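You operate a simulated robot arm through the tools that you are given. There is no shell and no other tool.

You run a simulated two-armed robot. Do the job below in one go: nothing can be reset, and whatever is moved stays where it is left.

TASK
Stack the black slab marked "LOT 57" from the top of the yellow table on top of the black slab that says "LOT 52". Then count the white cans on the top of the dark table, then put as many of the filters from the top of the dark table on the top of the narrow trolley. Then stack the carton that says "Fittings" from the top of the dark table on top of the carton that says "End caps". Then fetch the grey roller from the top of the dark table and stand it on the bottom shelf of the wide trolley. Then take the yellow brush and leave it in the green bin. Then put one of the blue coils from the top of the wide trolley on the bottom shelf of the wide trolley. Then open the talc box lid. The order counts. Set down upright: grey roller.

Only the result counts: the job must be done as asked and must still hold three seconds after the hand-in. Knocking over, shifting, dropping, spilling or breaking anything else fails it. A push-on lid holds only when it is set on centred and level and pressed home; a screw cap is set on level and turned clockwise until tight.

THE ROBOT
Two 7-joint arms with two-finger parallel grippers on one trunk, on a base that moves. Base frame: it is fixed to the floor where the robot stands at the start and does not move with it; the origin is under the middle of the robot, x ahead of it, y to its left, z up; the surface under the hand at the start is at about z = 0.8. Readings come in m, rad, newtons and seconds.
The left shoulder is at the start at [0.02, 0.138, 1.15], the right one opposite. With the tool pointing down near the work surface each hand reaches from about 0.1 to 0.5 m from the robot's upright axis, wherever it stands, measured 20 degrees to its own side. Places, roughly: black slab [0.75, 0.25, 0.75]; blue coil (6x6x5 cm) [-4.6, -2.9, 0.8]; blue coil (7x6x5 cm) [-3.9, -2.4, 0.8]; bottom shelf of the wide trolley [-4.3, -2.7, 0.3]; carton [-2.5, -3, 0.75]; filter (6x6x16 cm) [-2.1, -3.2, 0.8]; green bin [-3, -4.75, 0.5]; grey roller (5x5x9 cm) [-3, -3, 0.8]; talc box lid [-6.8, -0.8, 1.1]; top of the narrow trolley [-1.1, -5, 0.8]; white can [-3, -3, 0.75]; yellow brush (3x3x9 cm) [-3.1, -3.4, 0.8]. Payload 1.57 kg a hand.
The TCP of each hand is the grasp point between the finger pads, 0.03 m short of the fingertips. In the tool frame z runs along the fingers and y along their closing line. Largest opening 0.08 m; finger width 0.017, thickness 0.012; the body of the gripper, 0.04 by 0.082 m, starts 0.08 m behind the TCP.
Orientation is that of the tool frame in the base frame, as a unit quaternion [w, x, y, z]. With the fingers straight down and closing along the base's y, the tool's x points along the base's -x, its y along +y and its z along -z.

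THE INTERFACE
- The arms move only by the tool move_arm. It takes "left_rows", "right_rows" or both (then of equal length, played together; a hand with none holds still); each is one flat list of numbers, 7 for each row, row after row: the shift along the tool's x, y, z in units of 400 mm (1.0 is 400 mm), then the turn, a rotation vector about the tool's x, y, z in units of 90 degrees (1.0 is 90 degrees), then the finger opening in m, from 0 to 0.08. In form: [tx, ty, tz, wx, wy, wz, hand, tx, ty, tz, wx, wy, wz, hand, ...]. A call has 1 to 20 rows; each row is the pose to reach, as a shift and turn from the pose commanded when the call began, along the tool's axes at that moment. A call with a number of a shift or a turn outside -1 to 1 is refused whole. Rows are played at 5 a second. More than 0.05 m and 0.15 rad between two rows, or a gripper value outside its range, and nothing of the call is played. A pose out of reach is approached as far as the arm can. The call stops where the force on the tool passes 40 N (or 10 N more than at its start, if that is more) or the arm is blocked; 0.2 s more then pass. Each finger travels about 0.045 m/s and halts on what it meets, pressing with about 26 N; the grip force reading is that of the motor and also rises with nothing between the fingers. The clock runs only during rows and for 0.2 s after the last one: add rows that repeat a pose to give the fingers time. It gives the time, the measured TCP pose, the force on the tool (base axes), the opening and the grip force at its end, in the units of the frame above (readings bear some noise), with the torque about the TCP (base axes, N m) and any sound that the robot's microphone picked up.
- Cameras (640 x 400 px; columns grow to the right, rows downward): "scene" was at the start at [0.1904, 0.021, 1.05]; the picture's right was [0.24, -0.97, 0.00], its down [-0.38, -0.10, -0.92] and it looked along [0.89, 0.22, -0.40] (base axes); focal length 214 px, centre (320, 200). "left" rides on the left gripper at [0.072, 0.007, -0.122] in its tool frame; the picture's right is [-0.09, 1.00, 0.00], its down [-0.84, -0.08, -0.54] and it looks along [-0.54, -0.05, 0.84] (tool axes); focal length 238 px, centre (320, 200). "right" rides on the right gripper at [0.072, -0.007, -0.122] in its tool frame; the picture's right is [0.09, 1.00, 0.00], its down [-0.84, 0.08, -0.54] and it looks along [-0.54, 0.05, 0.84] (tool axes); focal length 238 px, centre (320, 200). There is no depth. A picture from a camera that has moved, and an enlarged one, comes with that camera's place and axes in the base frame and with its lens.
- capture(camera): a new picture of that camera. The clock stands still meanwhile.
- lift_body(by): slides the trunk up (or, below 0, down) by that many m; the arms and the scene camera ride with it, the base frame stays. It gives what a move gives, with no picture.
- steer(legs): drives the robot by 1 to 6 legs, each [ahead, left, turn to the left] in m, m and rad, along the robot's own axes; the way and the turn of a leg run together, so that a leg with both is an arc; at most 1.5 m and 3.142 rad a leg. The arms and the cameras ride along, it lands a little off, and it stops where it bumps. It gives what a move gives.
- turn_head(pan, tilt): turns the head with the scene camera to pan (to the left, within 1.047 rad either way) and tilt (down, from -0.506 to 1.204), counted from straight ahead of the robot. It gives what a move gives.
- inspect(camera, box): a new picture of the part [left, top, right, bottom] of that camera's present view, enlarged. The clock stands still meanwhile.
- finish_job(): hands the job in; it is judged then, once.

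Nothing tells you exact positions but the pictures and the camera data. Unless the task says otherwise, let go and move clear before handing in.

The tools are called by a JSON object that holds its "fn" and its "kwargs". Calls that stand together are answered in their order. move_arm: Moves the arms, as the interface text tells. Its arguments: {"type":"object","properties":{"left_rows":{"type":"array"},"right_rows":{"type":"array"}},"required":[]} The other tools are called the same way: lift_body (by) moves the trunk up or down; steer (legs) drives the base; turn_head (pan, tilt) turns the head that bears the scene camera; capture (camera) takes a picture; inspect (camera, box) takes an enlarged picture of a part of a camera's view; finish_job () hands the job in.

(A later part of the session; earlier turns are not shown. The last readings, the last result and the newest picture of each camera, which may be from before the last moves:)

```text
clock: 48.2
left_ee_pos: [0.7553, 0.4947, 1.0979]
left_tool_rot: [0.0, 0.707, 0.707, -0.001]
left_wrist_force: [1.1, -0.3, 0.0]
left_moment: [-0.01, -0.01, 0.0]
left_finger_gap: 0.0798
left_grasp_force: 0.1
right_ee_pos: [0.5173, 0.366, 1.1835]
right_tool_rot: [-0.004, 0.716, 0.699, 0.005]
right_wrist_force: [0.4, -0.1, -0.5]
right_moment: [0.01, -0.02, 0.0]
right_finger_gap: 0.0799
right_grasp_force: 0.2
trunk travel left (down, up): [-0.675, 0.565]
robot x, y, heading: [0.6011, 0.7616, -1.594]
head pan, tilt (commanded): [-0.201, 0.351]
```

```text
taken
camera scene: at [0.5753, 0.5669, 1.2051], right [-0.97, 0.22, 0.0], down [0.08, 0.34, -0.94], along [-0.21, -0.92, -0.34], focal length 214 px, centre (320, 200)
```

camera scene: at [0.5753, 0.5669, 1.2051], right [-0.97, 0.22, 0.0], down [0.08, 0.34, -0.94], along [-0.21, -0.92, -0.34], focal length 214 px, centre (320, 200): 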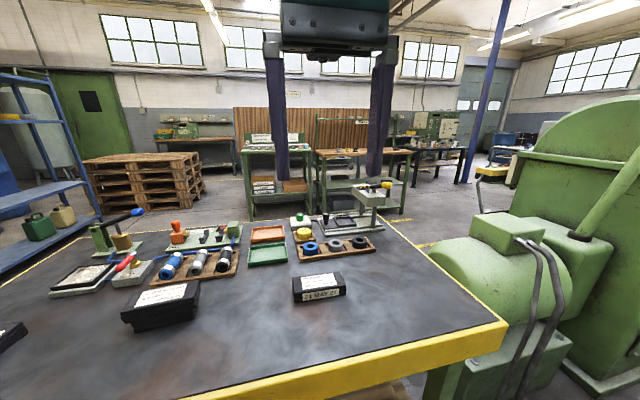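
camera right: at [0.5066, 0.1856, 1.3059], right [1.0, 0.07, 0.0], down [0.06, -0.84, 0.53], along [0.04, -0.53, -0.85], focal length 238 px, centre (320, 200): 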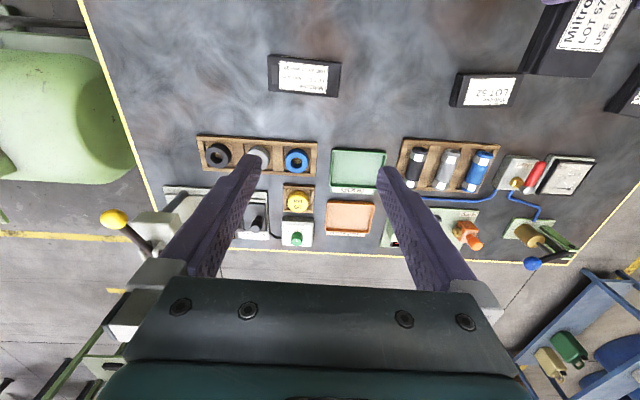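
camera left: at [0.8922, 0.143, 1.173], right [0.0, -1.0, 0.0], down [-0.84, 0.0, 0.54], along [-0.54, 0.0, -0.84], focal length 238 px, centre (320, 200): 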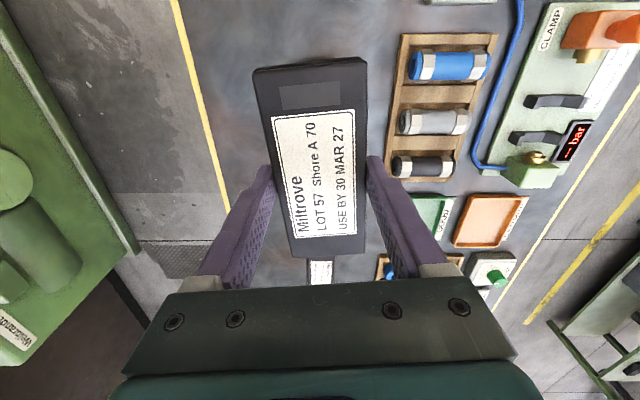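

The first stack is done. Behind where I started there's a large green machine near the table corner; I'll look closer to plan a safe route to the dark table.

{"fn": "turn_head", "kwargs": {"pan": -0.9, "tilt": 0.6}}

{"fn": "capture", "kwargs": {"camera": "scene"}}

{"fn": "inspect", "kwargs": {"camera": "scene", "box": [240, 60, 560, 260]}}

```text
clock: 49.2
left_ee_pos: [0.754, 0.4956, 1.0983]
left_tool_rot: [0.001, 0.707, 0.707, 0.001]
left_wrist_force: [-0.5, -0.1, 0.0]
left_moment: [0.01, 0.01, -0.01]
left_finger_gap: 0.0802
left_grasp_force: 0.1
right_ee_pos: [0.5184, 0.365, 1.1821]
right_tool_rot: [-0.004, 0.716, 0.698, 0.003]
right_wrist_force: [0.0, 0.7, 0.4]
right_moment: [-0.01, 0.0, -0.02]
right_finger_gap: 0.0797
right_grasp_force: 0.1
trunk travel left (down, up): [-0.675, 0.565]
robot x, y, heading: [0.597, 0.7576, -1.593]
head pan, tilt (commanded): [-0.901, 0.6]
```

```text
taken
camera scene: at [0.5256, 0.6043, 1.1824], right [-0.6, 0.8, 0.0], down [0.45, 0.34, -0.83], along [-0.66, -0.5, -0.56], focal length 214 px, centre (320, 200)
```

scene: 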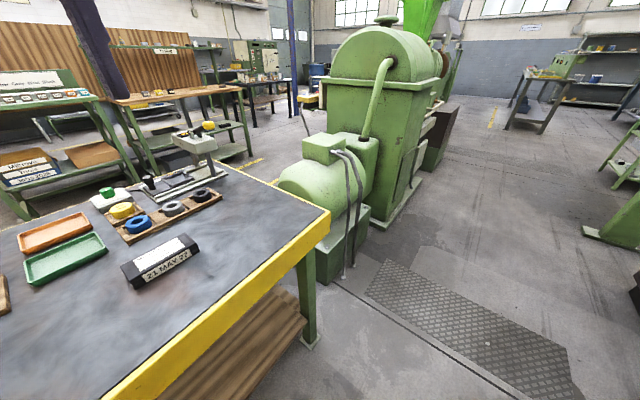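

```text
2.00 times, centred on (400, 160) of scene
camera zoom: at [0.5256, 0.6043, 1.1824], right [-0.6, 0.8, 0.0], down [0.45, 0.34, -0.83], along [-0.66, -0.5, -0.56], focal length 429 px, centre (160, 280)
```

zoom: 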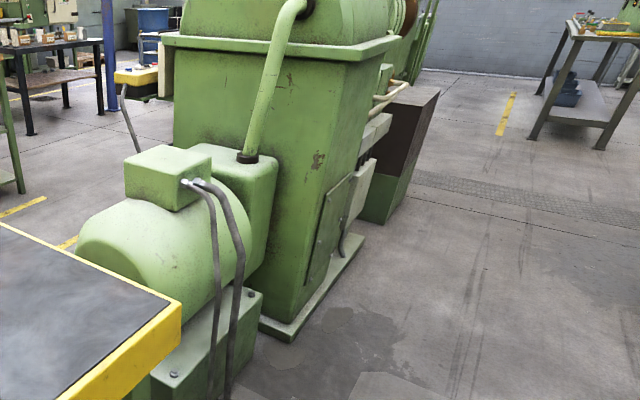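

I want a true fix on that machine, so I'll raise the trunk for a higher viewpoint and triangulate.

{"fn": "lift_body", "kwargs": {"by": 0.5}}

{"fn": "capture", "kwargs": {"camera": "scene"}}

{"fn": "turn_head", "kwargs": {"pan": -0.3, "tilt": 0.4}}

{"fn": "capture", "kwargs": {"camera": "scene"}}

```text
refused: 0.5 is not a number from -0.4 to 0.4
```

```text
taken
camera scene: at [0.5256, 0.6043, 1.1824], right [-0.6, 0.8, 0.0], down [0.45, 0.34, -0.83], along [-0.66, -0.5, -0.56], focal length 214 px, centre (320, 200)
```

scene: 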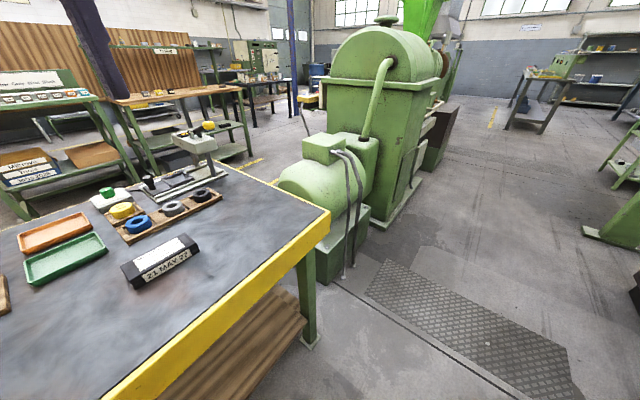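

```text
clock: 50.2
left_ee_pos: [0.7542, 0.4951, 1.097]
left_tool_rot: [0.0, 0.707, 0.707, 0.001]
left_wrist_force: [-0.2, -0.3, -0.8]
left_moment: [0.06, -0.01, -0.03]
left_finger_gap: 0.0799
left_grasp_force: 0.0
right_ee_pos: [0.5175, 0.3658, 1.1827]
right_tool_rot: [-0.003, 0.715, 0.699, 0.004]
right_wrist_force: [-0.1, 0.0, -0.5]
right_moment: [-0.01, 0.03, 0.0]
right_finger_gap: 0.0799
right_grasp_force: 0.1
trunk travel left (down, up): [-0.675, 0.565]
robot x, y, heading: [0.5958, 0.7586, -1.596]
head pan, tilt (commanded): [-0.3, 0.4]
```

```text
taken
camera scene: at [0.5666, 0.5698, 1.2005], right [-0.95, 0.32, 0.0], down [0.12, 0.37, -0.92], along [-0.29, -0.87, -0.39], focal length 214 px, centre (320, 200)
```

scene: 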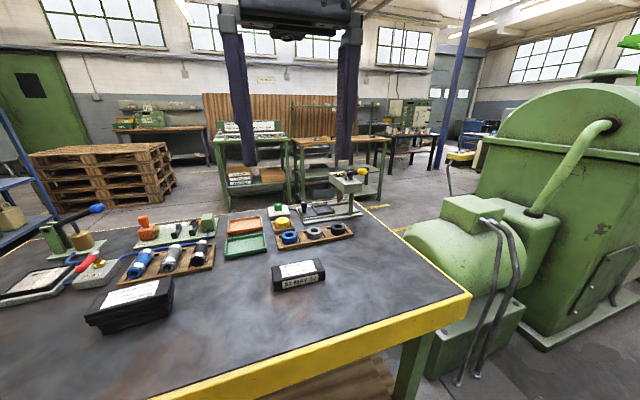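

{"fn": "lift_body", "kwargs": {"by": 0.4}}

{"fn": "capture", "kwargs": {"camera": "scene"}}

{"fn": "turn_head", "kwargs": {"pan": -0.9, "tilt": 0.6}}

{"fn": "capture", "kwargs": {"camera": "scene"}}

```text
clock: 54.1
left_ee_pos: [0.754, 0.4948, 1.4985]
left_tool_rot: [0.0, 0.707, 0.708, 0.0]
left_wrist_force: [-0.4, -0.4, -0.3]
left_moment: [0.0, 0.01, -0.01]
left_finger_gap: 0.0801
left_grasp_force: 0.0
right_ee_pos: [0.5181, 0.3664, 1.5831]
right_tool_rot: [-0.003, 0.716, 0.699, 0.004]
right_wrist_force: [0.0, -0.8, 0.1]
right_moment: [-0.01, -0.01, -0.02]
right_finger_gap: 0.0798
right_grasp_force: 0.1
trunk travel left (down, up): [-1.075, 0.165]
robot x, y, heading: [0.597, 0.7589, -1.596]
head pan, tilt (commanded): [-0.3, 0.4]
```

```text
taken
camera scene: at [0.5667, 0.5698, 1.6005], right [-0.95, 0.32, 0.0], down [0.12, 0.37, -0.92], along [-0.29, -0.87, -0.39], focal length 214 px, centre (320, 200)
```

scene: 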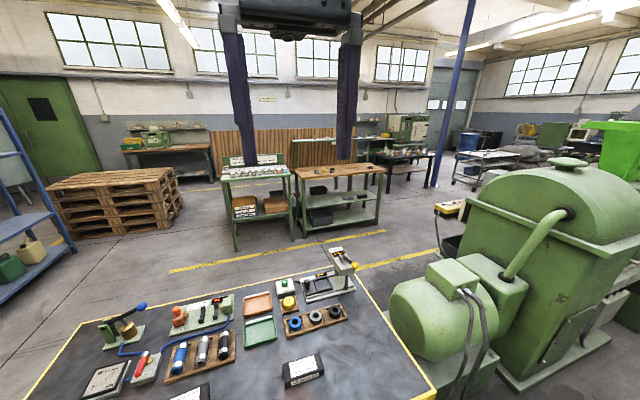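

```text
clock: 55.1
left_ee_pos: [0.7541, 0.4943, 1.4982]
left_tool_rot: [0.0, 0.707, 0.707, 0.0]
left_wrist_force: [-0.2, 0.1, -0.2]
left_moment: [-0.02, 0.02, -0.01]
left_finger_gap: 0.08
left_grasp_force: 0.0
right_ee_pos: [0.5189, 0.3656, 1.5826]
right_tool_rot: [-0.004, 0.716, 0.698, 0.003]
right_wrist_force: [-0.3, -0.6, -0.3]
right_moment: [-0.02, 0.01, -0.02]
right_finger_gap: 0.0799
right_grasp_force: 0.0
trunk travel left (down, up): [-1.075, 0.165]
robot x, y, heading: [0.5977, 0.754, -1.594]
head pan, tilt (commanded): [-0.901, 0.6]
```

```text
taken
camera scene: at [0.5256, 0.6043, 1.5824], right [-0.6, 0.8, 0.0], down [0.45, 0.34, -0.83], along [-0.66, -0.5, -0.56], focal length 214 px, centre (320, 200)
```

scene: 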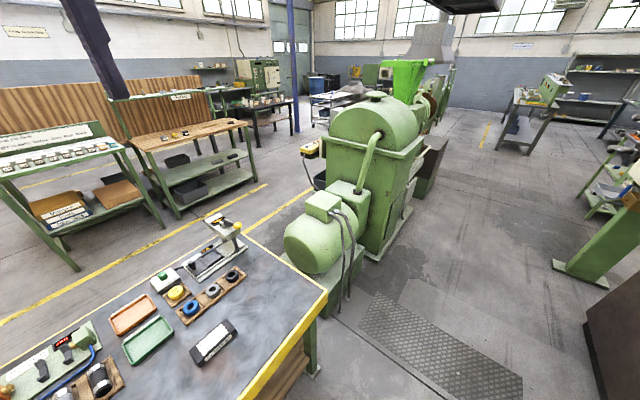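

The raised view fixes things: the dark table is around (−2.7, −3.2), and a large machine sits just behind where I started. I'll go round the far end of the yellow table and along its right-hand aisle, which looks wide open.

{"fn": "steer", "kwargs": {"legs": [[0, 1.13, 0], [1.5, 0, 0], [0.2, 0, 0], [0, 0, -1.547]]}}

{"fn": "turn_head", "kwargs": {"pan": 0.3, "tilt": 0.45}}

{"fn": "capture", "kwargs": {"camera": "scene"}}

```text
clock: 72.8
left_ee_pos: [1.4517, -1.1429, 1.4977]
left_tool_rot: [-0.001, 1.0, 0.031, 0.0]
left_wrist_force: [0.1, -0.6, -0.2]
left_moment: [-0.07, -0.02, -0.01]
left_finger_gap: 0.08
left_grasp_force: 0.0
right_ee_pos: [1.3069, -0.9145, 1.5825]
right_tool_rot: [0.0, 1.0, 0.019, 0.005]
right_wrist_force: [0.3, 0.1, 0.5]
right_moment: [0.01, -0.01, 0.03]
right_finger_gap: 0.0799
right_grasp_force: 0.1
trunk travel left (down, up): [-1.075, 0.165]
robot x, y, heading: [1.7076, -0.9677, -3.107]
head pan, tilt (commanded): [-0.901, 0.6]
```

```text
clock: 74.2
left_ee_pos: [1.4516, -1.1425, 1.4978]
left_tool_rot: [0.0, 1.0, 0.032, -0.001]
left_wrist_force: [-0.1, -0.2, 0.0]
left_moment: [0.01, 0.02, -0.01]
left_finger_gap: 0.0803
left_grasp_force: 0.1
right_ee_pos: [1.3071, -0.9154, 1.583]
right_tool_rot: [0.0, 1.0, 0.019, 0.006]
right_wrist_force: [-0.1, 0.2, 0.1]
right_moment: [-0.01, 0.02, -0.01]
right_finger_gap: 0.08
right_grasp_force: 0.0
trunk travel left (down, up): [-1.075, 0.165]
robot x, y, heading: [1.7067, -0.9725, -3.101]
head pan, tilt (commanded): [0.3, 0.45]
```

```text
taken
camera scene: at [1.5193, -1.0063, 1.5959], right [-0.33, 0.94, 0.0], down [0.41, 0.14, -0.9], along [-0.85, -0.3, -0.44], focal length 214 px, centre (320, 200)
```

scene: 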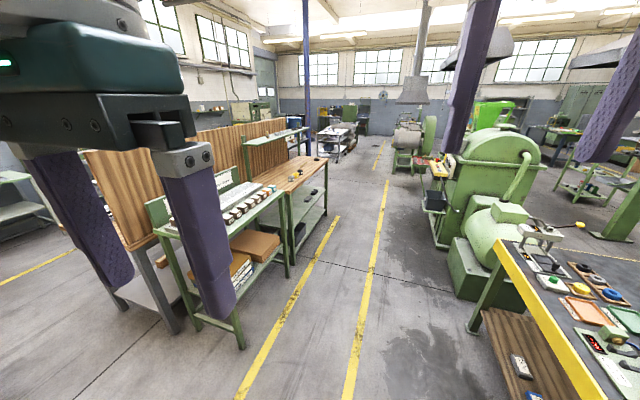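

The aisle between the benches on my left and the green machine on my right is clear. I'll drive down it about 3 m and look again.

{"fn": "steer", "kwargs": {"legs": [[1.5, 0.05, 0], [1.5, 0, 0]]}}

{"fn": "turn_head", "kwargs": {"pan": 0.6, "tilt": 0.45}}

{"fn": "capture", "kwargs": {"camera": "scene"}}

```text
refused: leg 1 is longer than a leg can be; nothing moved
```

```text
clock: 75.0
left_ee_pos: [1.452, -1.1418, 1.498]
left_tool_rot: [-0.001, 0.999, 0.033, 0.0]
left_wrist_force: [0.0, -1.1, -0.2]
left_moment: [0.01, -0.02, -0.01]
left_finger_gap: 0.0804
left_grasp_force: 0.1
right_ee_pos: [1.3084, -0.9147, 1.5829]
right_tool_rot: [0.0, 1.0, 0.02, 0.006]
right_wrist_force: [0.6, 0.7, -0.2]
right_moment: [0.02, -0.03, -0.01]
right_finger_gap: 0.08
right_grasp_force: 0.1
trunk travel left (down, up): [-1.075, 0.165]
robot x, y, heading: [1.703, -0.9705, -3.103]
head pan, tilt (commanded): [0.6, 0.45]
```

```text
taken
camera scene: at [1.5321, -1.0306, 1.5959], right [-0.6, 0.8, 0.0], down [0.35, 0.26, -0.9], along [-0.72, -0.54, -0.44], focal length 214 px, centre (320, 200)
```

scene: 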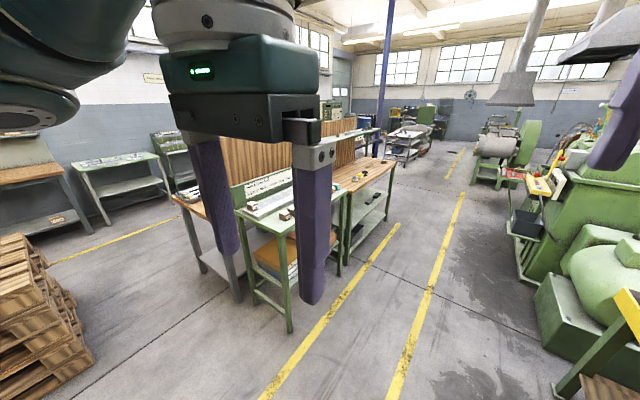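

{"fn": "steer", "kwargs": {"legs": [[1.49, 0.05, 0], [1.5, 0, 0]]}}

{"fn": "capture", "kwargs": {"camera": "scene"}}

```text
clock: 89.4
left_ee_pos: [-1.5289, -1.2587, 1.498]
left_tool_rot: [0.0, 1.0, 0.023, 0.0]
left_wrist_force: [-0.3, -0.4, 0.6]
left_moment: [0.0, 0.01, -0.02]
left_finger_gap: 0.08
left_grasp_force: 0.0
right_ee_pos: [-1.6698, -1.0284, 1.5832]
right_tool_rot: [0.0, 1.0, 0.01, 0.005]
right_wrist_force: [0.6, 0.2, -0.1]
right_moment: [0.02, -0.02, 0.03]
right_finger_gap: 0.0798
right_grasp_force: 0.0
trunk travel left (down, up): [-1.075, 0.165]
robot x, y, heading: [-1.2719, -1.0927, -3.116]
head pan, tilt (commanded): [0.6, 0.45]
```

```text
taken
camera scene: at [-1.447, -1.1473, 1.5959], right [-0.58, 0.81, 0.0], down [0.35, 0.25, -0.9], along [-0.73, -0.52, -0.44], focal length 214 px, centre (320, 200)
```

scene: 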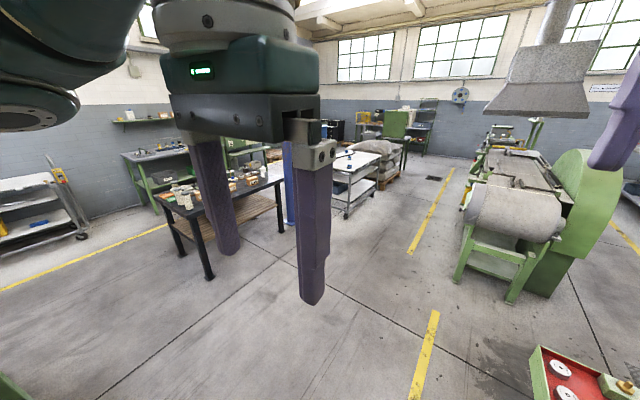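

I can see the dark table (front edge y ≈ −2.9, x from −2.0 to −3.1), the white wide trolley beyond it, and another trolley to the left. I'll move in front of the dark table and face it for a survey.

{"fn": "steer", "kwargs": {"legs": [[1.25, 0, 0], [0, 0, 1.545], [0.9, 0, 0]]}}

{"fn": "turn_head", "kwargs": {"pan": 0.0, "tilt": 0.65}}

{"fn": "capture", "kwargs": {"camera": "scene"}}

```text
clock: 103.8
left_ee_pos: [-2.3705, -2.2759, 1.4985]
left_tool_rot: [0.0, 0.703, 0.711, 0.0]
left_wrist_force: [0.5, 0.0, -0.3]
left_moment: [0.01, 0.01, -0.01]
left_finger_gap: 0.0798
left_grasp_force: 0.2
right_ee_pos: [-2.6061, -2.4071, 1.5819]
right_tool_rot: [-0.004, 0.711, 0.703, 0.004]
right_wrist_force: [0.1, 0.6, 0.3]
right_moment: [0.01, -0.01, 0.01]
right_finger_gap: 0.0799
right_grasp_force: 0.0
trunk travel left (down, up): [-1.075, 0.165]
robot x, y, heading: [-2.5301, -2.0115, -1.586]
head pan, tilt (commanded): [0.6, 0.45]
```

```text
clock: 104.8
left_ee_pos: [-2.371, -2.2743, 1.4975]
left_tool_rot: [0.0, 0.703, 0.711, 0.0]
left_wrist_force: [-0.5, 0.1, 0.6]
left_moment: [-0.03, -0.01, 0.01]
left_finger_gap: 0.0801
left_grasp_force: 0.0
right_ee_pos: [-2.6064, -2.4074, 1.5821]
right_tool_rot: [-0.005, 0.711, 0.703, 0.004]
right_wrist_force: [-0.2, 0.3, -0.3]
right_moment: [0.05, 0.01, 0.0]
right_finger_gap: 0.0799
right_grasp_force: 0.1
trunk travel left (down, up): [-1.075, 0.165]
robot x, y, heading: [-2.5284, -2.0122, -1.582]
head pan, tilt (commanded): [0.0, 0.649]
```

```text
taken
camera scene: at [-2.5311, -2.2016, 1.5781], right [-1.0, 0.01, 0.0], down [0.01, 0.6, -0.8], along [-0.01, -0.8, -0.6], focal length 214 px, centre (320, 200)
```

scene: 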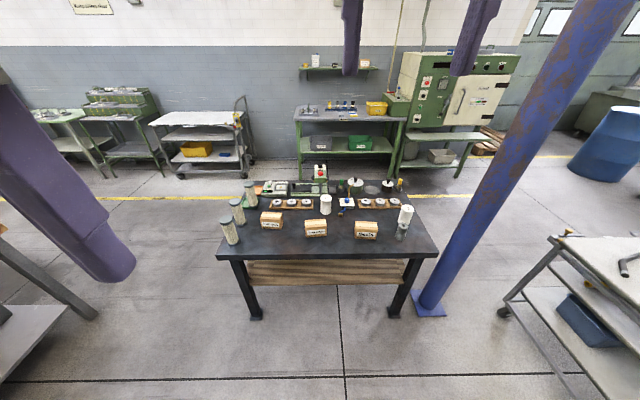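

This is a good overview: three filters at left on the dark table, three cartons mid-front, more stuff behind, and the trolley and bench with the green bin behind that. Let me zoom in.

{"fn": "inspect", "kwargs": {"camera": "scene", "box": [210, 160, 330, 260]}}

{"fn": "inspect", "kwargs": {"camera": "scene", "box": [310, 160, 430, 260]}}

{"fn": "inspect", "kwargs": {"camera": "scene", "box": [140, 90, 280, 190]}}

{"fn": "inspect", "kwargs": {"camera": "scene", "box": [280, 90, 420, 190]}}

```text
4.00 times, centred on (270, 210) of scene
camera zoom: at [-2.5311, -2.2016, 1.5781], right [-1.0, 0.01, 0.0], down [0.01, 0.6, -0.8], along [-0.01, -0.8, -0.6], focal length 858 px, centre (520, 160)
```

zoom: 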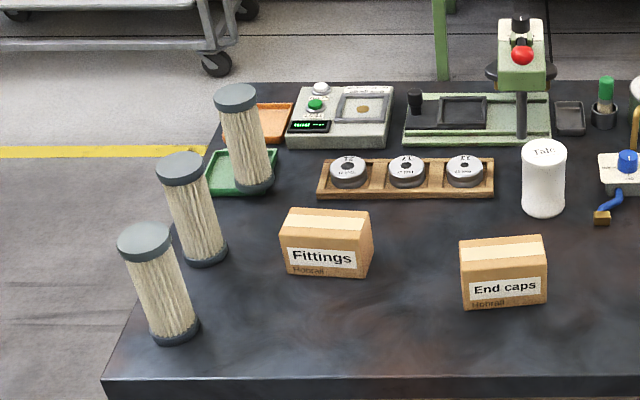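

```text
4.00 times, centred on (370, 210) of scene
camera zoom: at [-2.5311, -2.2016, 1.5781], right [-1.0, 0.01, 0.0], down [0.01, 0.6, -0.8], along [-0.01, -0.8, -0.6], focal length 858 px, centre (120, 160)
```

zoom: 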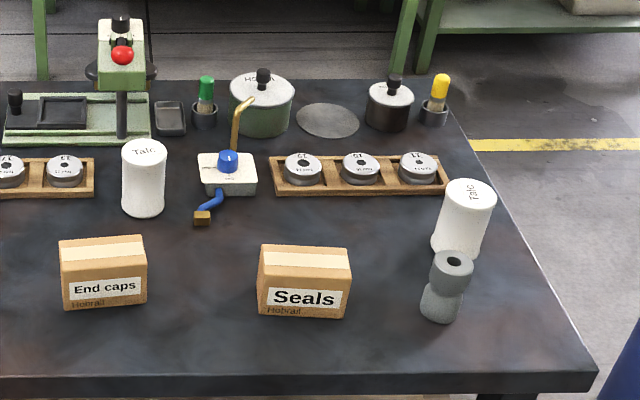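

```text
4.00 times, centred on (210, 140) of scene
camera zoom: at [-2.5311, -2.2016, 1.5781], right [-1.0, 0.01, 0.0], down [0.01, 0.6, -0.8], along [-0.01, -0.8, -0.6], focal length 858 px, centre (760, 440)
```

zoom: 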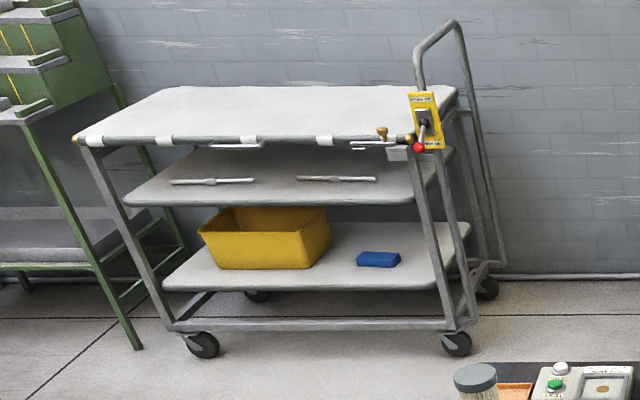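

```text
4.00 times, centred on (350, 140) of scene
camera zoom: at [-2.5311, -2.2016, 1.5781], right [-1.0, 0.01, 0.0], down [0.01, 0.6, -0.8], along [-0.01, -0.8, -0.6], focal length 858 px, centre (200, 440)
```

zoom: 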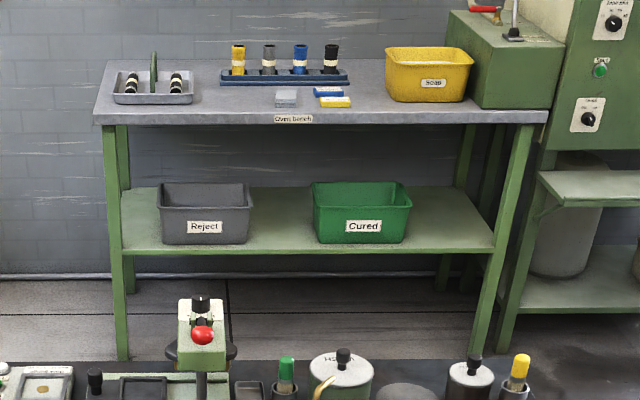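

I count two white "Talc" cans so far (will verify), three filters, and cartons Fittings / End caps / Seals; the grey roller stands at the right front, and a yellow brush stands in a holder at the back. I'll lower the trunk for a second viewpoint to triangulate heights.

{"fn": "lift_body", "kwargs": {"by": -0.4}}

{"fn": "steer", "kwargs": {"legs": [[0.35, 0.1, 0.011]]}}

{"fn": "turn_head", "kwargs": {"pan": 0.0, "tilt": 0.6}}

{"fn": "capture", "kwargs": {"camera": "scene"}}

```text
clock: 108.6
left_ee_pos: [-2.3694, -2.2758, 1.0982]
left_tool_rot: [0.0, 0.703, 0.711, 0.0]
left_wrist_force: [-0.3, 0.1, 0.0]
left_moment: [-0.06, 0.0, 0.0]
left_finger_gap: 0.0801
left_grasp_force: 0.0
right_ee_pos: [-2.6052, -2.4081, 1.1827]
right_tool_rot: [-0.004, 0.712, 0.702, 0.005]
right_wrist_force: [0.1, 0.3, 0.4]
right_moment: [-0.01, 0.0, 0.02]
right_finger_gap: 0.0799
right_grasp_force: 0.0
trunk travel left (down, up): [-0.675, 0.565]
robot x, y, heading: [-2.5255, -2.0142, -1.583]
head pan, tilt (commanded): [0.0, 0.649]
```

```text
clock: 111.0
left_ee_pos: [-2.2722, -2.6305, 1.0986]
left_tool_rot: [0.0, 0.699, 0.715, 0.0]
left_wrist_force: [-0.5, -0.3, 0.1]
left_moment: [-0.04, 0.01, 0.03]
left_finger_gap: 0.0799
left_grasp_force: 0.0
right_ee_pos: [-2.5048, -2.7653, 1.1819]
right_tool_rot: [-0.004, 0.709, 0.705, 0.004]
right_wrist_force: [0.5, 0.1, 0.1]
right_moment: [0.01, -0.01, -0.02]
right_finger_gap: 0.0799
right_grasp_force: 0.1
trunk travel left (down, up): [-0.675, 0.565]
robot x, y, heading: [-2.4318, -2.3669, -1.575]
head pan, tilt (commanded): [0.0, 0.649]
```

```text
clock: 111.6
left_ee_pos: [-2.2713, -2.6307, 1.0981]
left_tool_rot: [0.0, 0.699, 0.715, 0.0]
left_wrist_force: [-0.4, 0.1, -1.0]
left_moment: [0.0, 0.0, 0.01]
left_finger_gap: 0.0802
left_grasp_force: 0.0
right_ee_pos: [-2.5041, -2.7648, 1.1838]
right_tool_rot: [-0.003, 0.708, 0.706, 0.004]
right_wrist_force: [-0.7, -0.3, 0.5]
right_moment: [0.01, 0.02, 0.04]
right_finger_gap: 0.08
right_grasp_force: 0.1
trunk travel left (down, up): [-0.675, 0.565]
robot x, y, heading: [-2.4338, -2.3718, -1.576]
head pan, tilt (commanded): [0.0, 0.6]
```

```text
taken
camera scene: at [-2.4326, -2.5598, 1.1823], right [-1.0, 0.0, 0.0], down [0.0, 0.57, -0.82], along [0.0, -0.82, -0.57], focal length 214 px, centre (320, 200)
```

scene: 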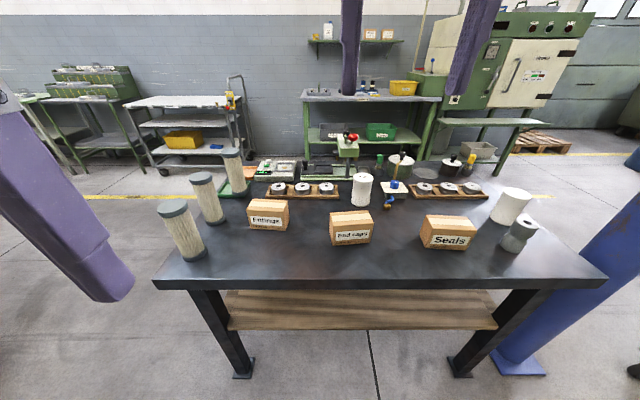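

{"fn": "inspect", "kwargs": {"camera": "scene", "box": [150, 140, 310, 270]}}

{"fn": "inspect", "kwargs": {"camera": "scene", "box": [310, 140, 470, 260]}}

{"fn": "inspect", "kwargs": {"camera": "scene", "box": [430, 140, 570, 270]}}

```text
3.08 times, centred on (230, 205) of scene
camera zoom: at [-2.4326, -2.5598, 1.1823], right [-1.0, 0.0, 0.0], down [0.0, 0.57, -0.82], along [0.0, -0.82, -0.57], focal length 660 px, centre (597, 185)
```

zoom: 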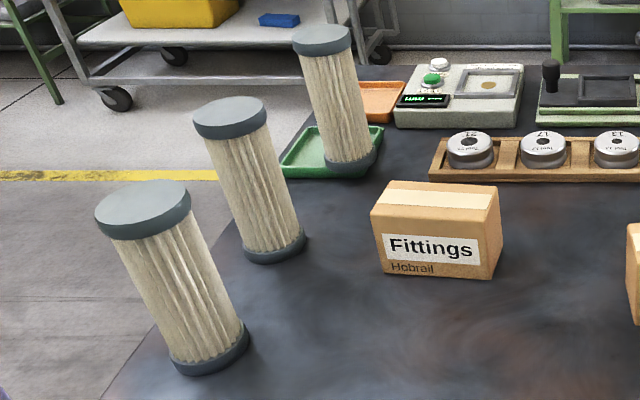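

```text
3.33 times, centred on (390, 200) of scene
camera zoom: at [-2.4326, -2.5598, 1.1823], right [-1.0, 0.0, 0.0], down [0.0, 0.57, -0.82], along [0.0, -0.82, -0.57], focal length 715 px, centre (87, 200)
```

zoom: 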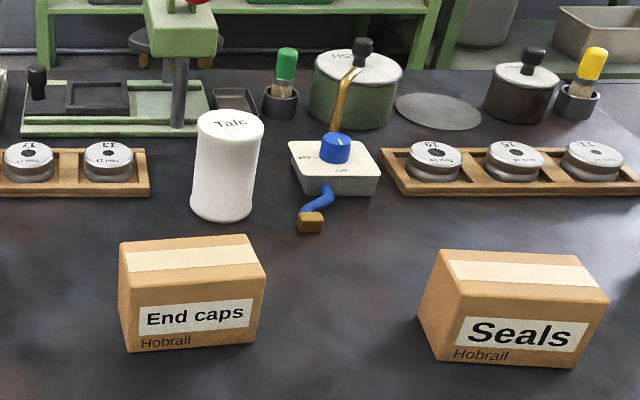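

```text
3.08 times, centred on (500, 205) of scene
camera zoom: at [-2.4326, -2.5598, 1.1823], right [-1.0, 0.0, 0.0], down [0.0, 0.57, -0.82], along [0.0, -0.82, -0.57], focal length 660 px, centre (-234, 185)
```

zoom: 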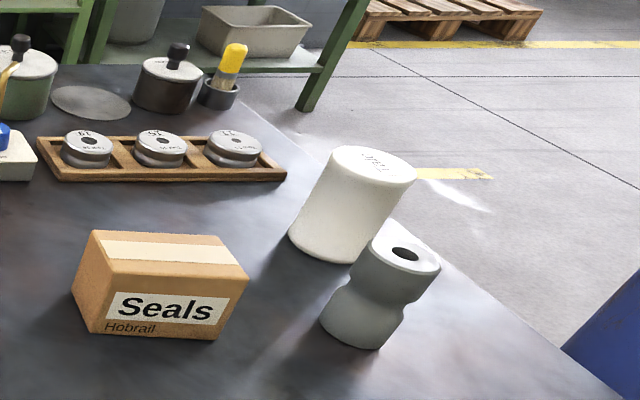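

I take the table top at z ≈ 0.745; filters at about (−2.11, −2.94), (−2.115, −3.06) and (−2.135, −3.23), two white cans. So two filters go to the narrow trolley: I'll take the front one with the left hand and the middle one with the right. Moving closer for an exact look.

{"fn": "steer", "kwargs": {"legs": [[0.22, 0.18, 0.005]]}}

{"fn": "capture", "kwargs": {"camera": "left"}}

{"fn": "turn_head", "kwargs": {"pan": 0.3, "tilt": 0.9}}

{"fn": "capture", "kwargs": {"camera": "scene"}}

```text
clock: 113.6
left_ee_pos: [-2.0894, -2.8469, 1.0981]
left_tool_rot: [0.0, 0.697, 0.717, 0.0]
left_wrist_force: [0.1, -0.2, 0.3]
left_moment: [-0.01, -0.03, 0.01]
left_finger_gap: 0.0801
left_grasp_force: 0.2
right_ee_pos: [-2.3226, -2.9822, 1.1828]
right_tool_rot: [-0.005, 0.706, 0.708, 0.004]
right_wrist_force: [-0.5, -0.2, 0.0]
right_moment: [0.02, -0.02, 0.01]
right_finger_gap: 0.08
right_grasp_force: 0.0
trunk travel left (down, up): [-0.675, 0.565]
robot x, y, heading: [-2.2549, -2.5881, -1.567]
head pan, tilt (commanded): [0.0, 0.6]
```

```text
taken
camera left: at [-2.0865, -2.7748, 1.2198], right [1.0, -0.06, 0.0], down [-0.05, -0.84, 0.54], along [-0.03, -0.54, -0.84], focal length 238 px, centre (320, 200)
```

left: 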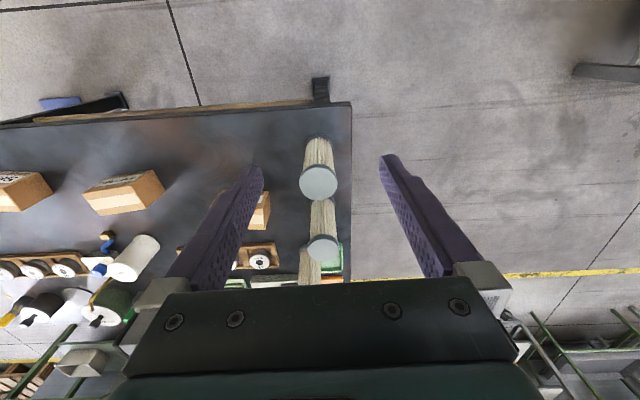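

```text
clock: 114.4
left_ee_pos: [-2.0909, -2.8469, 1.0966]
left_tool_rot: [0.0, 0.697, 0.717, 0.0]
left_wrist_force: [0.0, -0.5, 0.5]
left_moment: [0.02, -0.04, -0.01]
left_finger_gap: 0.0802
left_grasp_force: 0.1
right_ee_pos: [-2.3228, -2.9826, 1.1829]
right_tool_rot: [-0.003, 0.706, 0.708, 0.004]
right_wrist_force: [0.5, 0.6, 0.4]
right_moment: [0.0, 0.01, 0.0]
right_finger_gap: 0.0799
right_grasp_force: 0.1
trunk travel left (down, up): [-0.675, 0.565]
robot x, y, heading: [-2.2531, -2.5863, -1.565]
head pan, tilt (commanded): [0.3, 0.901]
```

```text
taken
camera scene: at [-2.2303, -2.7605, 1.1576], right [-0.95, -0.3, 0.0], down [-0.23, 0.75, -0.62], along [0.19, -0.59, -0.78], focal length 214 px, centre (320, 200)
```

scene: 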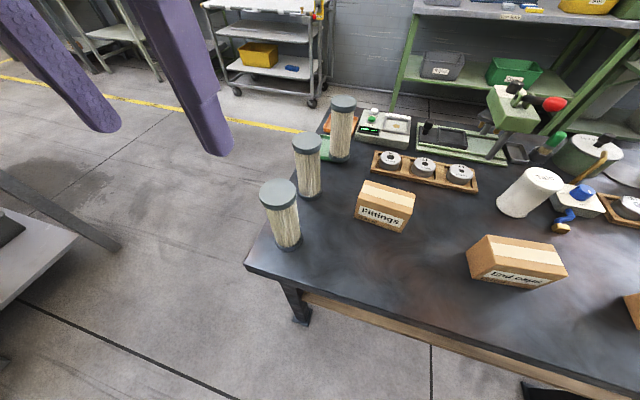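

F1's top is at (−2.10, −2.945, 0.91) and F2's at (−2.10, −3.073). I'll lower the trunk a little and bring the left hand over F1.

{"fn": "lift_body", "kwargs": {"by": -0.1}}

{"fn": "move_arm", "kwargs": {"left_rows": [-0.1, -0.012, 0, 0, 0, 0, 0.08, -0.2, -0.025, 0, 0, 0, 0, 0.08, -0.244, -0.032, 0, 0, 0, 0, 0.08, -0.244, -0.032, 0, 0, 0, 0, 0.08]}}

{"fn": "capture", "kwargs": {"camera": "left"}}

{"fn": "capture", "kwargs": {"camera": "scene"}}

```text
clock: 115.7
left_ee_pos: [-2.0906, -2.8467, 0.9984]
left_tool_rot: [0.0, 0.697, 0.717, 0.0]
left_wrist_force: [0.3, 0.7, 0.3]
left_moment: [0.01, -0.01, 0.04]
left_finger_gap: 0.0797
left_grasp_force: 0.0
right_ee_pos: [-2.3241, -2.9832, 1.0831]
right_tool_rot: [-0.004, 0.706, 0.708, 0.003]
right_wrist_force: [-0.9, -0.5, -0.4]
right_moment: [-0.02, 0.03, -0.01]
right_finger_gap: 0.0798
right_grasp_force: 0.1
trunk travel left (down, up): [-0.575, 0.665]
robot x, y, heading: [-2.255, -2.5872, -1.565]
head pan, tilt (commanded): [0.3, 0.901]
```

```text
clock: 116.7
left_ee_pos: [-2.1009, -2.9451, 0.9962]
left_tool_rot: [0.001, 0.697, 0.717, 0.0]
left_wrist_force: [0.2, -0.6, -0.9]
left_moment: [-0.01, 0.0, -0.01]
left_finger_gap: 0.0799
left_grasp_force: 0.0
right_ee_pos: [-2.3239, -2.9821, 1.0828]
right_tool_rot: [-0.004, 0.707, 0.707, 0.004]
right_wrist_force: [-0.5, -1.6, -0.7]
right_moment: [0.02, 0.0, 0.0]
right_finger_gap: 0.0799
right_grasp_force: 0.1
trunk travel left (down, up): [-0.575, 0.665]
robot x, y, heading: [-2.2538, -2.5872, -1.563]
head pan, tilt (commanded): [0.3, 0.901]
```

```text
taken
camera left: at [-2.0974, -2.8732, 1.1196], right [1.0, -0.06, 0.0], down [-0.05, -0.84, 0.54], along [-0.04, -0.54, -0.84], focal length 238 px, centre (320, 200)
```

left: 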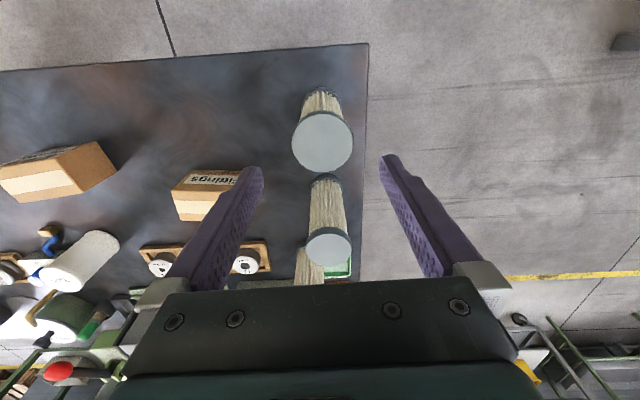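

```text
taken
camera scene: at [-2.2302, -2.7605, 1.0575], right [-0.95, -0.3, 0.0], down [-0.23, 0.75, -0.62], along [0.19, -0.59, -0.78], focal length 214 px, centre (320, 200)
```

scene: 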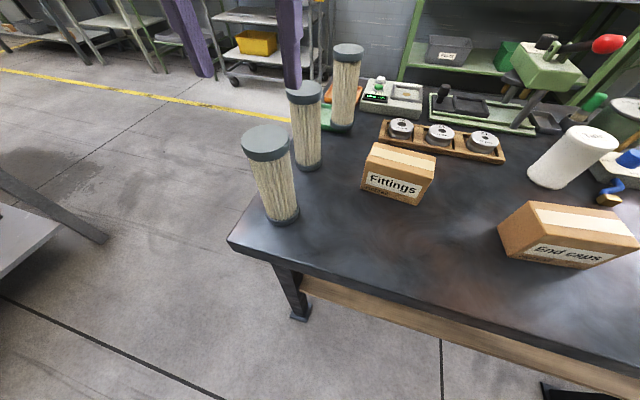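

The hand is centred over F1. Going straight down to grip it a few centimetres below its top.

{"fn": "move_arm", "kwargs": {"left_rows": [0.002, -0.001, 0.1, 0, 0, 0, 0.08, 0.002, -0.001, 0.2, 0, 0, 0, 0.08, 0.002, -0.001, 0.28, 0, 0, 0, 0.08, 0.002, -0.001, 0.335, 0, 0, 0, 0.08, 0.002, -0.001, 0.335, 0, 0, 0, 0.08, 0.002, -0.001, 0.335, 0, 0, 0, 0.035, 0.002, -0.001, 0.335, 0, 0, 0, 0.035, 0.002, -0.001, 0.335, 0, 0, 0, 0.035, 0.002, -0.001, 0.335, 0, 0, 0, 0.035, 0.002, -0.001, 0.335, 0, 0, 0, 0.035]}}

{"fn": "capture", "kwargs": {"camera": "scene"}}

```text
clock: 118.9
left_ee_pos: [-2.0998, -2.9431, 0.8635]
left_tool_rot: [0.0, 0.697, 0.717, 0.0]
left_wrist_force: [-0.5, 0.5, 0.3]
left_moment: [0.02, 0.0, -0.02]
left_finger_gap: 0.0583
left_grasp_force: 26.0
right_ee_pos: [-2.3226, -2.9822, 1.0826]
right_tool_rot: [-0.004, 0.707, 0.708, 0.003]
right_wrist_force: [-0.8, -0.7, -0.6]
right_moment: [-0.01, -0.01, 0.02]
right_finger_gap: 0.08
right_grasp_force: 0.0
trunk travel left (down, up): [-0.575, 0.665]
robot x, y, heading: [-2.2564, -2.5896, -1.569]
head pan, tilt (commanded): [0.3, 0.901]
```

```text
taken
camera scene: at [-2.2303, -2.7604, 1.0575], right [-0.95, -0.3, 0.0], down [-0.23, 0.75, -0.62], along [0.19, -0.59, -0.78], focal length 214 px, centre (320, 200)
```

scene: 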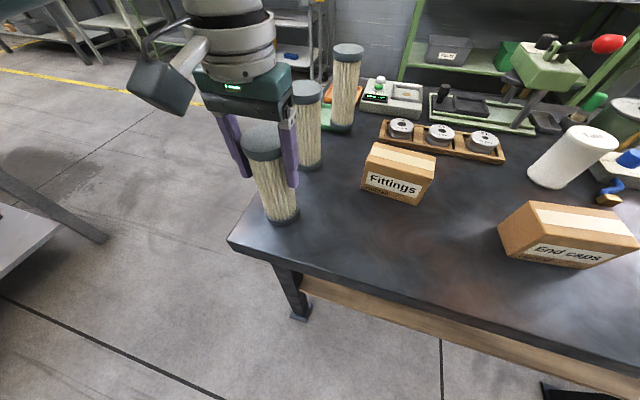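

F1 is gripped. I'll lift it by raising the trunk and then shift right so the right hand can take F2.

{"fn": "lift_body", "kwargs": {"by": 0.25}}

{"fn": "capture", "kwargs": {"camera": "left"}}

{"fn": "capture", "kwargs": {"camera": "right"}}

```text
clock: 121.5
left_ee_pos: [-2.0992, -2.9426, 1.1134]
left_tool_rot: [0.0, 0.697, 0.717, 0.0]
left_wrist_force: [0.0, 0.2, -1.2]
left_moment: [0.03, -0.02, 0.0]
left_finger_gap: 0.0581
left_grasp_force: 25.8
right_ee_pos: [-2.3235, -2.9825, 1.3328]
right_tool_rot: [-0.004, 0.706, 0.708, 0.004]
right_wrist_force: [-0.2, -0.1, -0.3]
right_moment: [-0.04, 0.01, -0.01]
right_finger_gap: 0.08
right_grasp_force: 0.0
trunk travel left (down, up): [-0.825, 0.415]
robot x, y, heading: [-2.2488, -2.5888, -1.571]
head pan, tilt (commanded): [0.3, 0.901]
```

```text
taken
camera left: at [-2.0953, -2.8704, 1.2353], right [1.0, -0.06, 0.0], down [-0.05, -0.84, 0.54], along [-0.03, -0.54, -0.84], focal length 238 px, centre (320, 200)
```

left: 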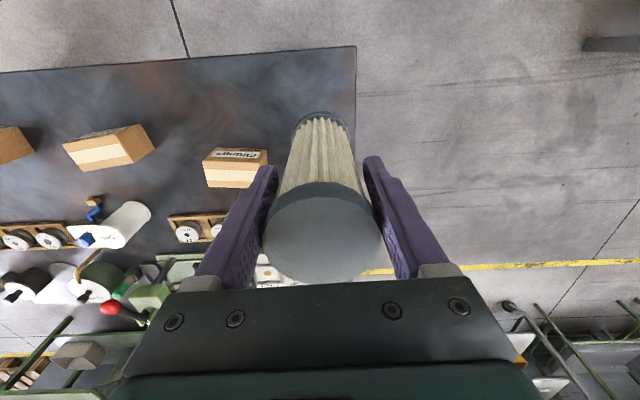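

```text
taken
camera right: at [-2.3301, -2.9129, 1.4558], right [1.0, 0.09, 0.0], down [0.08, -0.84, 0.53], along [0.05, -0.53, -0.85], focal length 238 px, centre (320, 200)
```

right: 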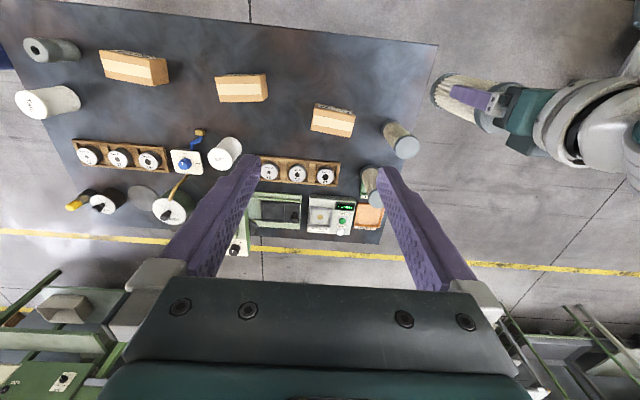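

F1 is held firmly; the right camera's top view confirms just two white cans. Now I'll shift the base left and slightly ahead so the right hand comes over F2.

{"fn": "steer", "kwargs": {"legs": [[0.085, 0.22, 0]]}}

{"fn": "move_arm", "kwargs": {"right_rows": [0, 0, 0.1, 0, 0, 0, 0.08, 0, 0, 0.2, 0, 0, 0, 0.08, 0, 0, 0.3, 0, 0, 0, 0.08, 0, 0, 0.4, 0, 0, 0, 0.08, 0, 0, 0.4, 0, 0, 0, 0.08]}}

{"fn": "capture", "kwargs": {"camera": "right"}}

{"fn": "turn_head", "kwargs": {"pan": -0.1, "tilt": 0.8}}

{"fn": "capture", "kwargs": {"camera": "scene"}}

```text
clock: 123.2
left_ee_pos: [-1.8793, -3.0251, 1.1132]
left_tool_rot: [-0.001, 0.697, 0.717, 0.0]
left_wrist_force: [0.5, 0.0, -1.2]
left_moment: [0.02, 0.02, -0.01]
left_finger_gap: 0.0581
left_grasp_force: 26.3
right_ee_pos: [-2.1025, -3.0678, 1.3328]
right_tool_rot: [-0.004, 0.707, 0.708, 0.003]
right_wrist_force: [0.2, -0.6, 0.6]
right_moment: [0.02, 0.0, 0.0]
right_finger_gap: 0.08
right_grasp_force: 0.0
trunk travel left (down, up): [-0.825, 0.415]
robot x, y, heading: [-2.0294, -2.6705, -1.567]
head pan, tilt (commanded): [0.3, 0.901]
```

```text
clock: 124.5
left_ee_pos: [-1.8786, -3.0272, 1.1131]
left_tool_rot: [0.0, 0.698, 0.716, 0.0]
left_wrist_force: [-0.2, 0.4, -0.8]
left_moment: [0.01, 0.01, 0.0]
left_finger_gap: 0.0583
left_grasp_force: 26.1
right_ee_pos: [-2.1028, -3.0666, 1.1703]
right_tool_rot: [-0.004, 0.706, 0.708, 0.004]
right_wrist_force: [-0.6, -0.4, -0.6]
right_moment: [0.0, 0.03, -0.01]
right_finger_gap: 0.0799
right_grasp_force: 0.1
trunk travel left (down, up): [-0.825, 0.415]
robot x, y, heading: [-2.0328, -2.674, -1.563]
head pan, tilt (commanded): [0.3, 0.901]
```

```text
taken
camera right: at [-2.1108, -2.996, 1.294], right [1.0, 0.09, 0.0], down [0.08, -0.84, 0.53], along [0.05, -0.53, -0.85], focal length 238 px, centre (320, 200)
```

right: 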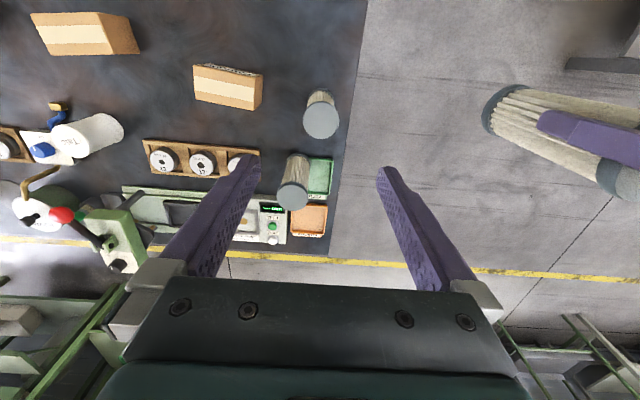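

```text
clock: 125.3
left_ee_pos: [-1.8794, -3.0271, 1.1134]
left_tool_rot: [-0.001, 0.697, 0.717, 0.0]
left_wrist_force: [0.3, 0.4, -1.9]
left_moment: [0.03, -0.02, 0.02]
left_finger_gap: 0.0583
left_grasp_force: 25.9
right_ee_pos: [-2.1038, -3.0657, 1.1713]
right_tool_rot: [-0.003, 0.707, 0.707, 0.004]
right_wrist_force: [0.0, 0.7, 0.8]
right_moment: [-0.01, 0.03, -0.04]
right_finger_gap: 0.0803
right_grasp_force: 0.0
trunk travel left (down, up): [-0.825, 0.415]
robot x, y, heading: [-2.0346, -2.673, -1.57]
head pan, tilt (commanded): [-0.099, 0.799]
```

```text
taken
camera scene: at [-2.0402, -2.8529, 1.3154], right [-1.0, 0.1, 0.0], down [0.07, 0.71, -0.7], along [-0.07, -0.69, -0.72], focal length 214 px, centre (320, 200)
```

scene: 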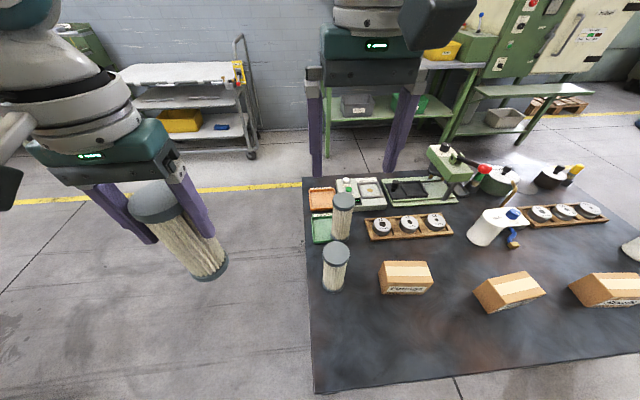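

F1 hangs clear beside the table. F2 lies about 22 mm further ahead than the right hand; I'll correct that, lower the trunk and check.

{"fn": "move_arm", "kwargs": {"right_rows": [-0.03, 0.003, 0, 0, 0, 0, 0.08, -0.055, 0.005, 0, 0, 0, 0, 0.08, -0.055, 0.005, 0, 0, 0, 0, 0.08]}}

{"fn": "lift_body", "kwargs": {"by": -0.17}}

{"fn": "capture", "kwargs": {"camera": "right"}}

{"fn": "capture", "kwargs": {"camera": "scene"}}

```text
clock: 126.1
left_ee_pos: [-1.8795, -3.0265, 1.1137]
left_tool_rot: [0.0, 0.697, 0.717, 0.001]
left_wrist_force: [-0.2, -0.2, -1.5]
left_moment: [0.01, -0.01, -0.01]
left_finger_gap: 0.0584
left_grasp_force: 26.6
right_ee_pos: [-2.1023, -3.0859, 1.1715]
right_tool_rot: [-0.004, 0.706, 0.708, 0.004]
right_wrist_force: [0.7, 0.8, -0.7]
right_moment: [-0.02, 0.03, -0.03]
right_finger_gap: 0.0801
right_grasp_force: 0.0
trunk travel left (down, up): [-0.825, 0.415]
robot x, y, heading: [-2.0334, -2.6699, -1.568]
head pan, tilt (commanded): [-0.099, 0.799]
```

```text
clock: 128.0
left_ee_pos: [-1.8787, -3.0255, 0.944]
left_tool_rot: [-0.001, 0.697, 0.717, 0.0]
left_wrist_force: [0.5, 0.5, -1.3]
left_moment: [-0.02, 0.05, 0.01]
left_finger_gap: 0.0582
left_grasp_force: 26.2
right_ee_pos: [-2.1026, -3.0874, 1.0023]
right_tool_rot: [-0.004, 0.706, 0.708, 0.003]
right_wrist_force: [-0.4, 0.4, -0.6]
right_moment: [-0.04, 0.03, -0.01]
right_finger_gap: 0.0801
right_grasp_force: 0.1
trunk travel left (down, up): [-0.655, 0.585]
robot x, y, heading: [-2.0313, -2.6695, -1.572]
head pan, tilt (commanded): [-0.099, 0.799]
```

```text
taken
camera right: at [-2.1086, -3.0171, 1.1249], right [1.0, 0.09, 0.0], down [0.08, -0.84, 0.53], along [0.05, -0.53, -0.85], focal length 238 px, centre (320, 200)
```

right: 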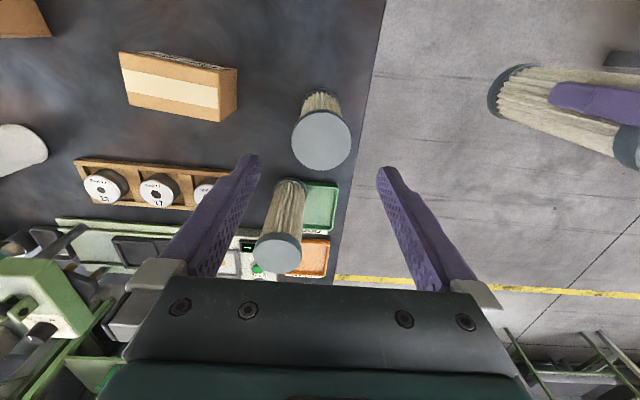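

```text
taken
camera scene: at [-2.0403, -2.853, 1.1455], right [-1.0, 0.1, 0.0], down [0.07, 0.71, -0.7], along [-0.07, -0.69, -0.72], focal length 214 px, centre (320, 200)
```

scene: 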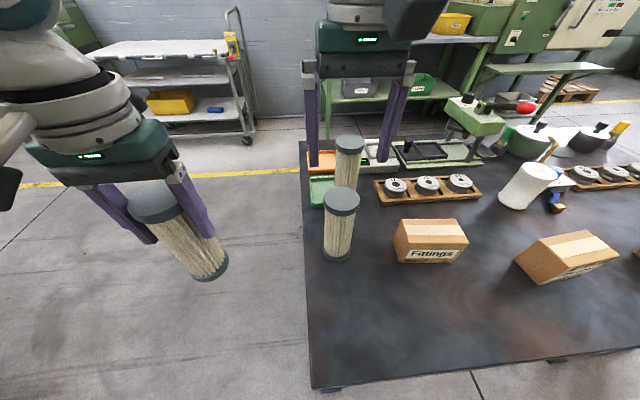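

F2 measured again at about (−2.099, −3.091), top near 0.89. I'll fine-correct and descend to grip it.

{"fn": "move_arm", "kwargs": {"right_rows": [-0.01, 0.007, 0.05, 0, 0, 0, 0.08, -0.01, 0.007, 0.15, 0, 0, 0, 0.08, -0.01, 0.007, 0.25, 0, 0, 0, 0.08, -0.01, 0.007, 0.33, 0, 0, 0, 0.08, -0.01, 0.007, 0.36, 0, 0, 0, 0.08, -0.01, 0.007, 0.36, 0, 0, 0, 0.08, -0.01, 0.007, 0.36, 0, 0, 0, 0.035, -0.01, 0.007, 0.36, 0, 0, 0, 0.035, -0.01, 0.007, 0.36, 0, 0, 0, 0.035, -0.01, 0.007, 0.36, 0, 0, 0, 0.035, -0.01, 0.007, 0.36, 0, 0, 0, 0.035]}}

{"fn": "capture", "kwargs": {"camera": "scene"}}

```text
clock: 130.4
left_ee_pos: [-1.8796, -3.0274, 0.9439]
left_tool_rot: [0.0, 0.697, 0.717, 0.0]
left_wrist_force: [0.3, 0.3, -0.9]
left_moment: [0.01, -0.02, 0.01]
left_finger_gap: 0.0583
left_grasp_force: 26.0
right_ee_pos: [-2.1018, -3.081, 0.8627]
right_tool_rot: [-0.005, 0.706, 0.708, 0.004]
right_wrist_force: [0.0, -0.4, -1.0]
right_moment: [0.0, 0.01, -0.02]
right_finger_gap: 0.0585
right_grasp_force: 26.3
right hand out of reach, approached as far as the arm can: row 4, 5, 6, 7, 8, 9, 10, 11
trunk travel left (down, up): [-0.655, 0.585]
robot x, y, heading: [-2.034, -2.6725, -1.567]
head pan, tilt (commanded): [-0.099, 0.799]
```

```text
taken
camera scene: at [-2.0403, -2.8528, 1.1454], right [-1.0, 0.1, 0.0], down [0.07, 0.71, -0.7], along [-0.07, -0.69, -0.72], focal length 214 px, centre (320, 200)
```

scene: 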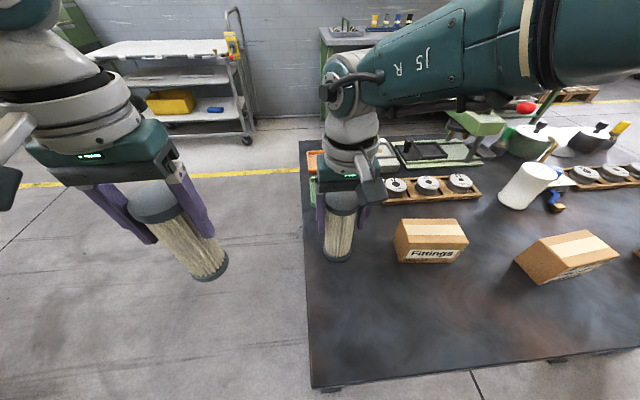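

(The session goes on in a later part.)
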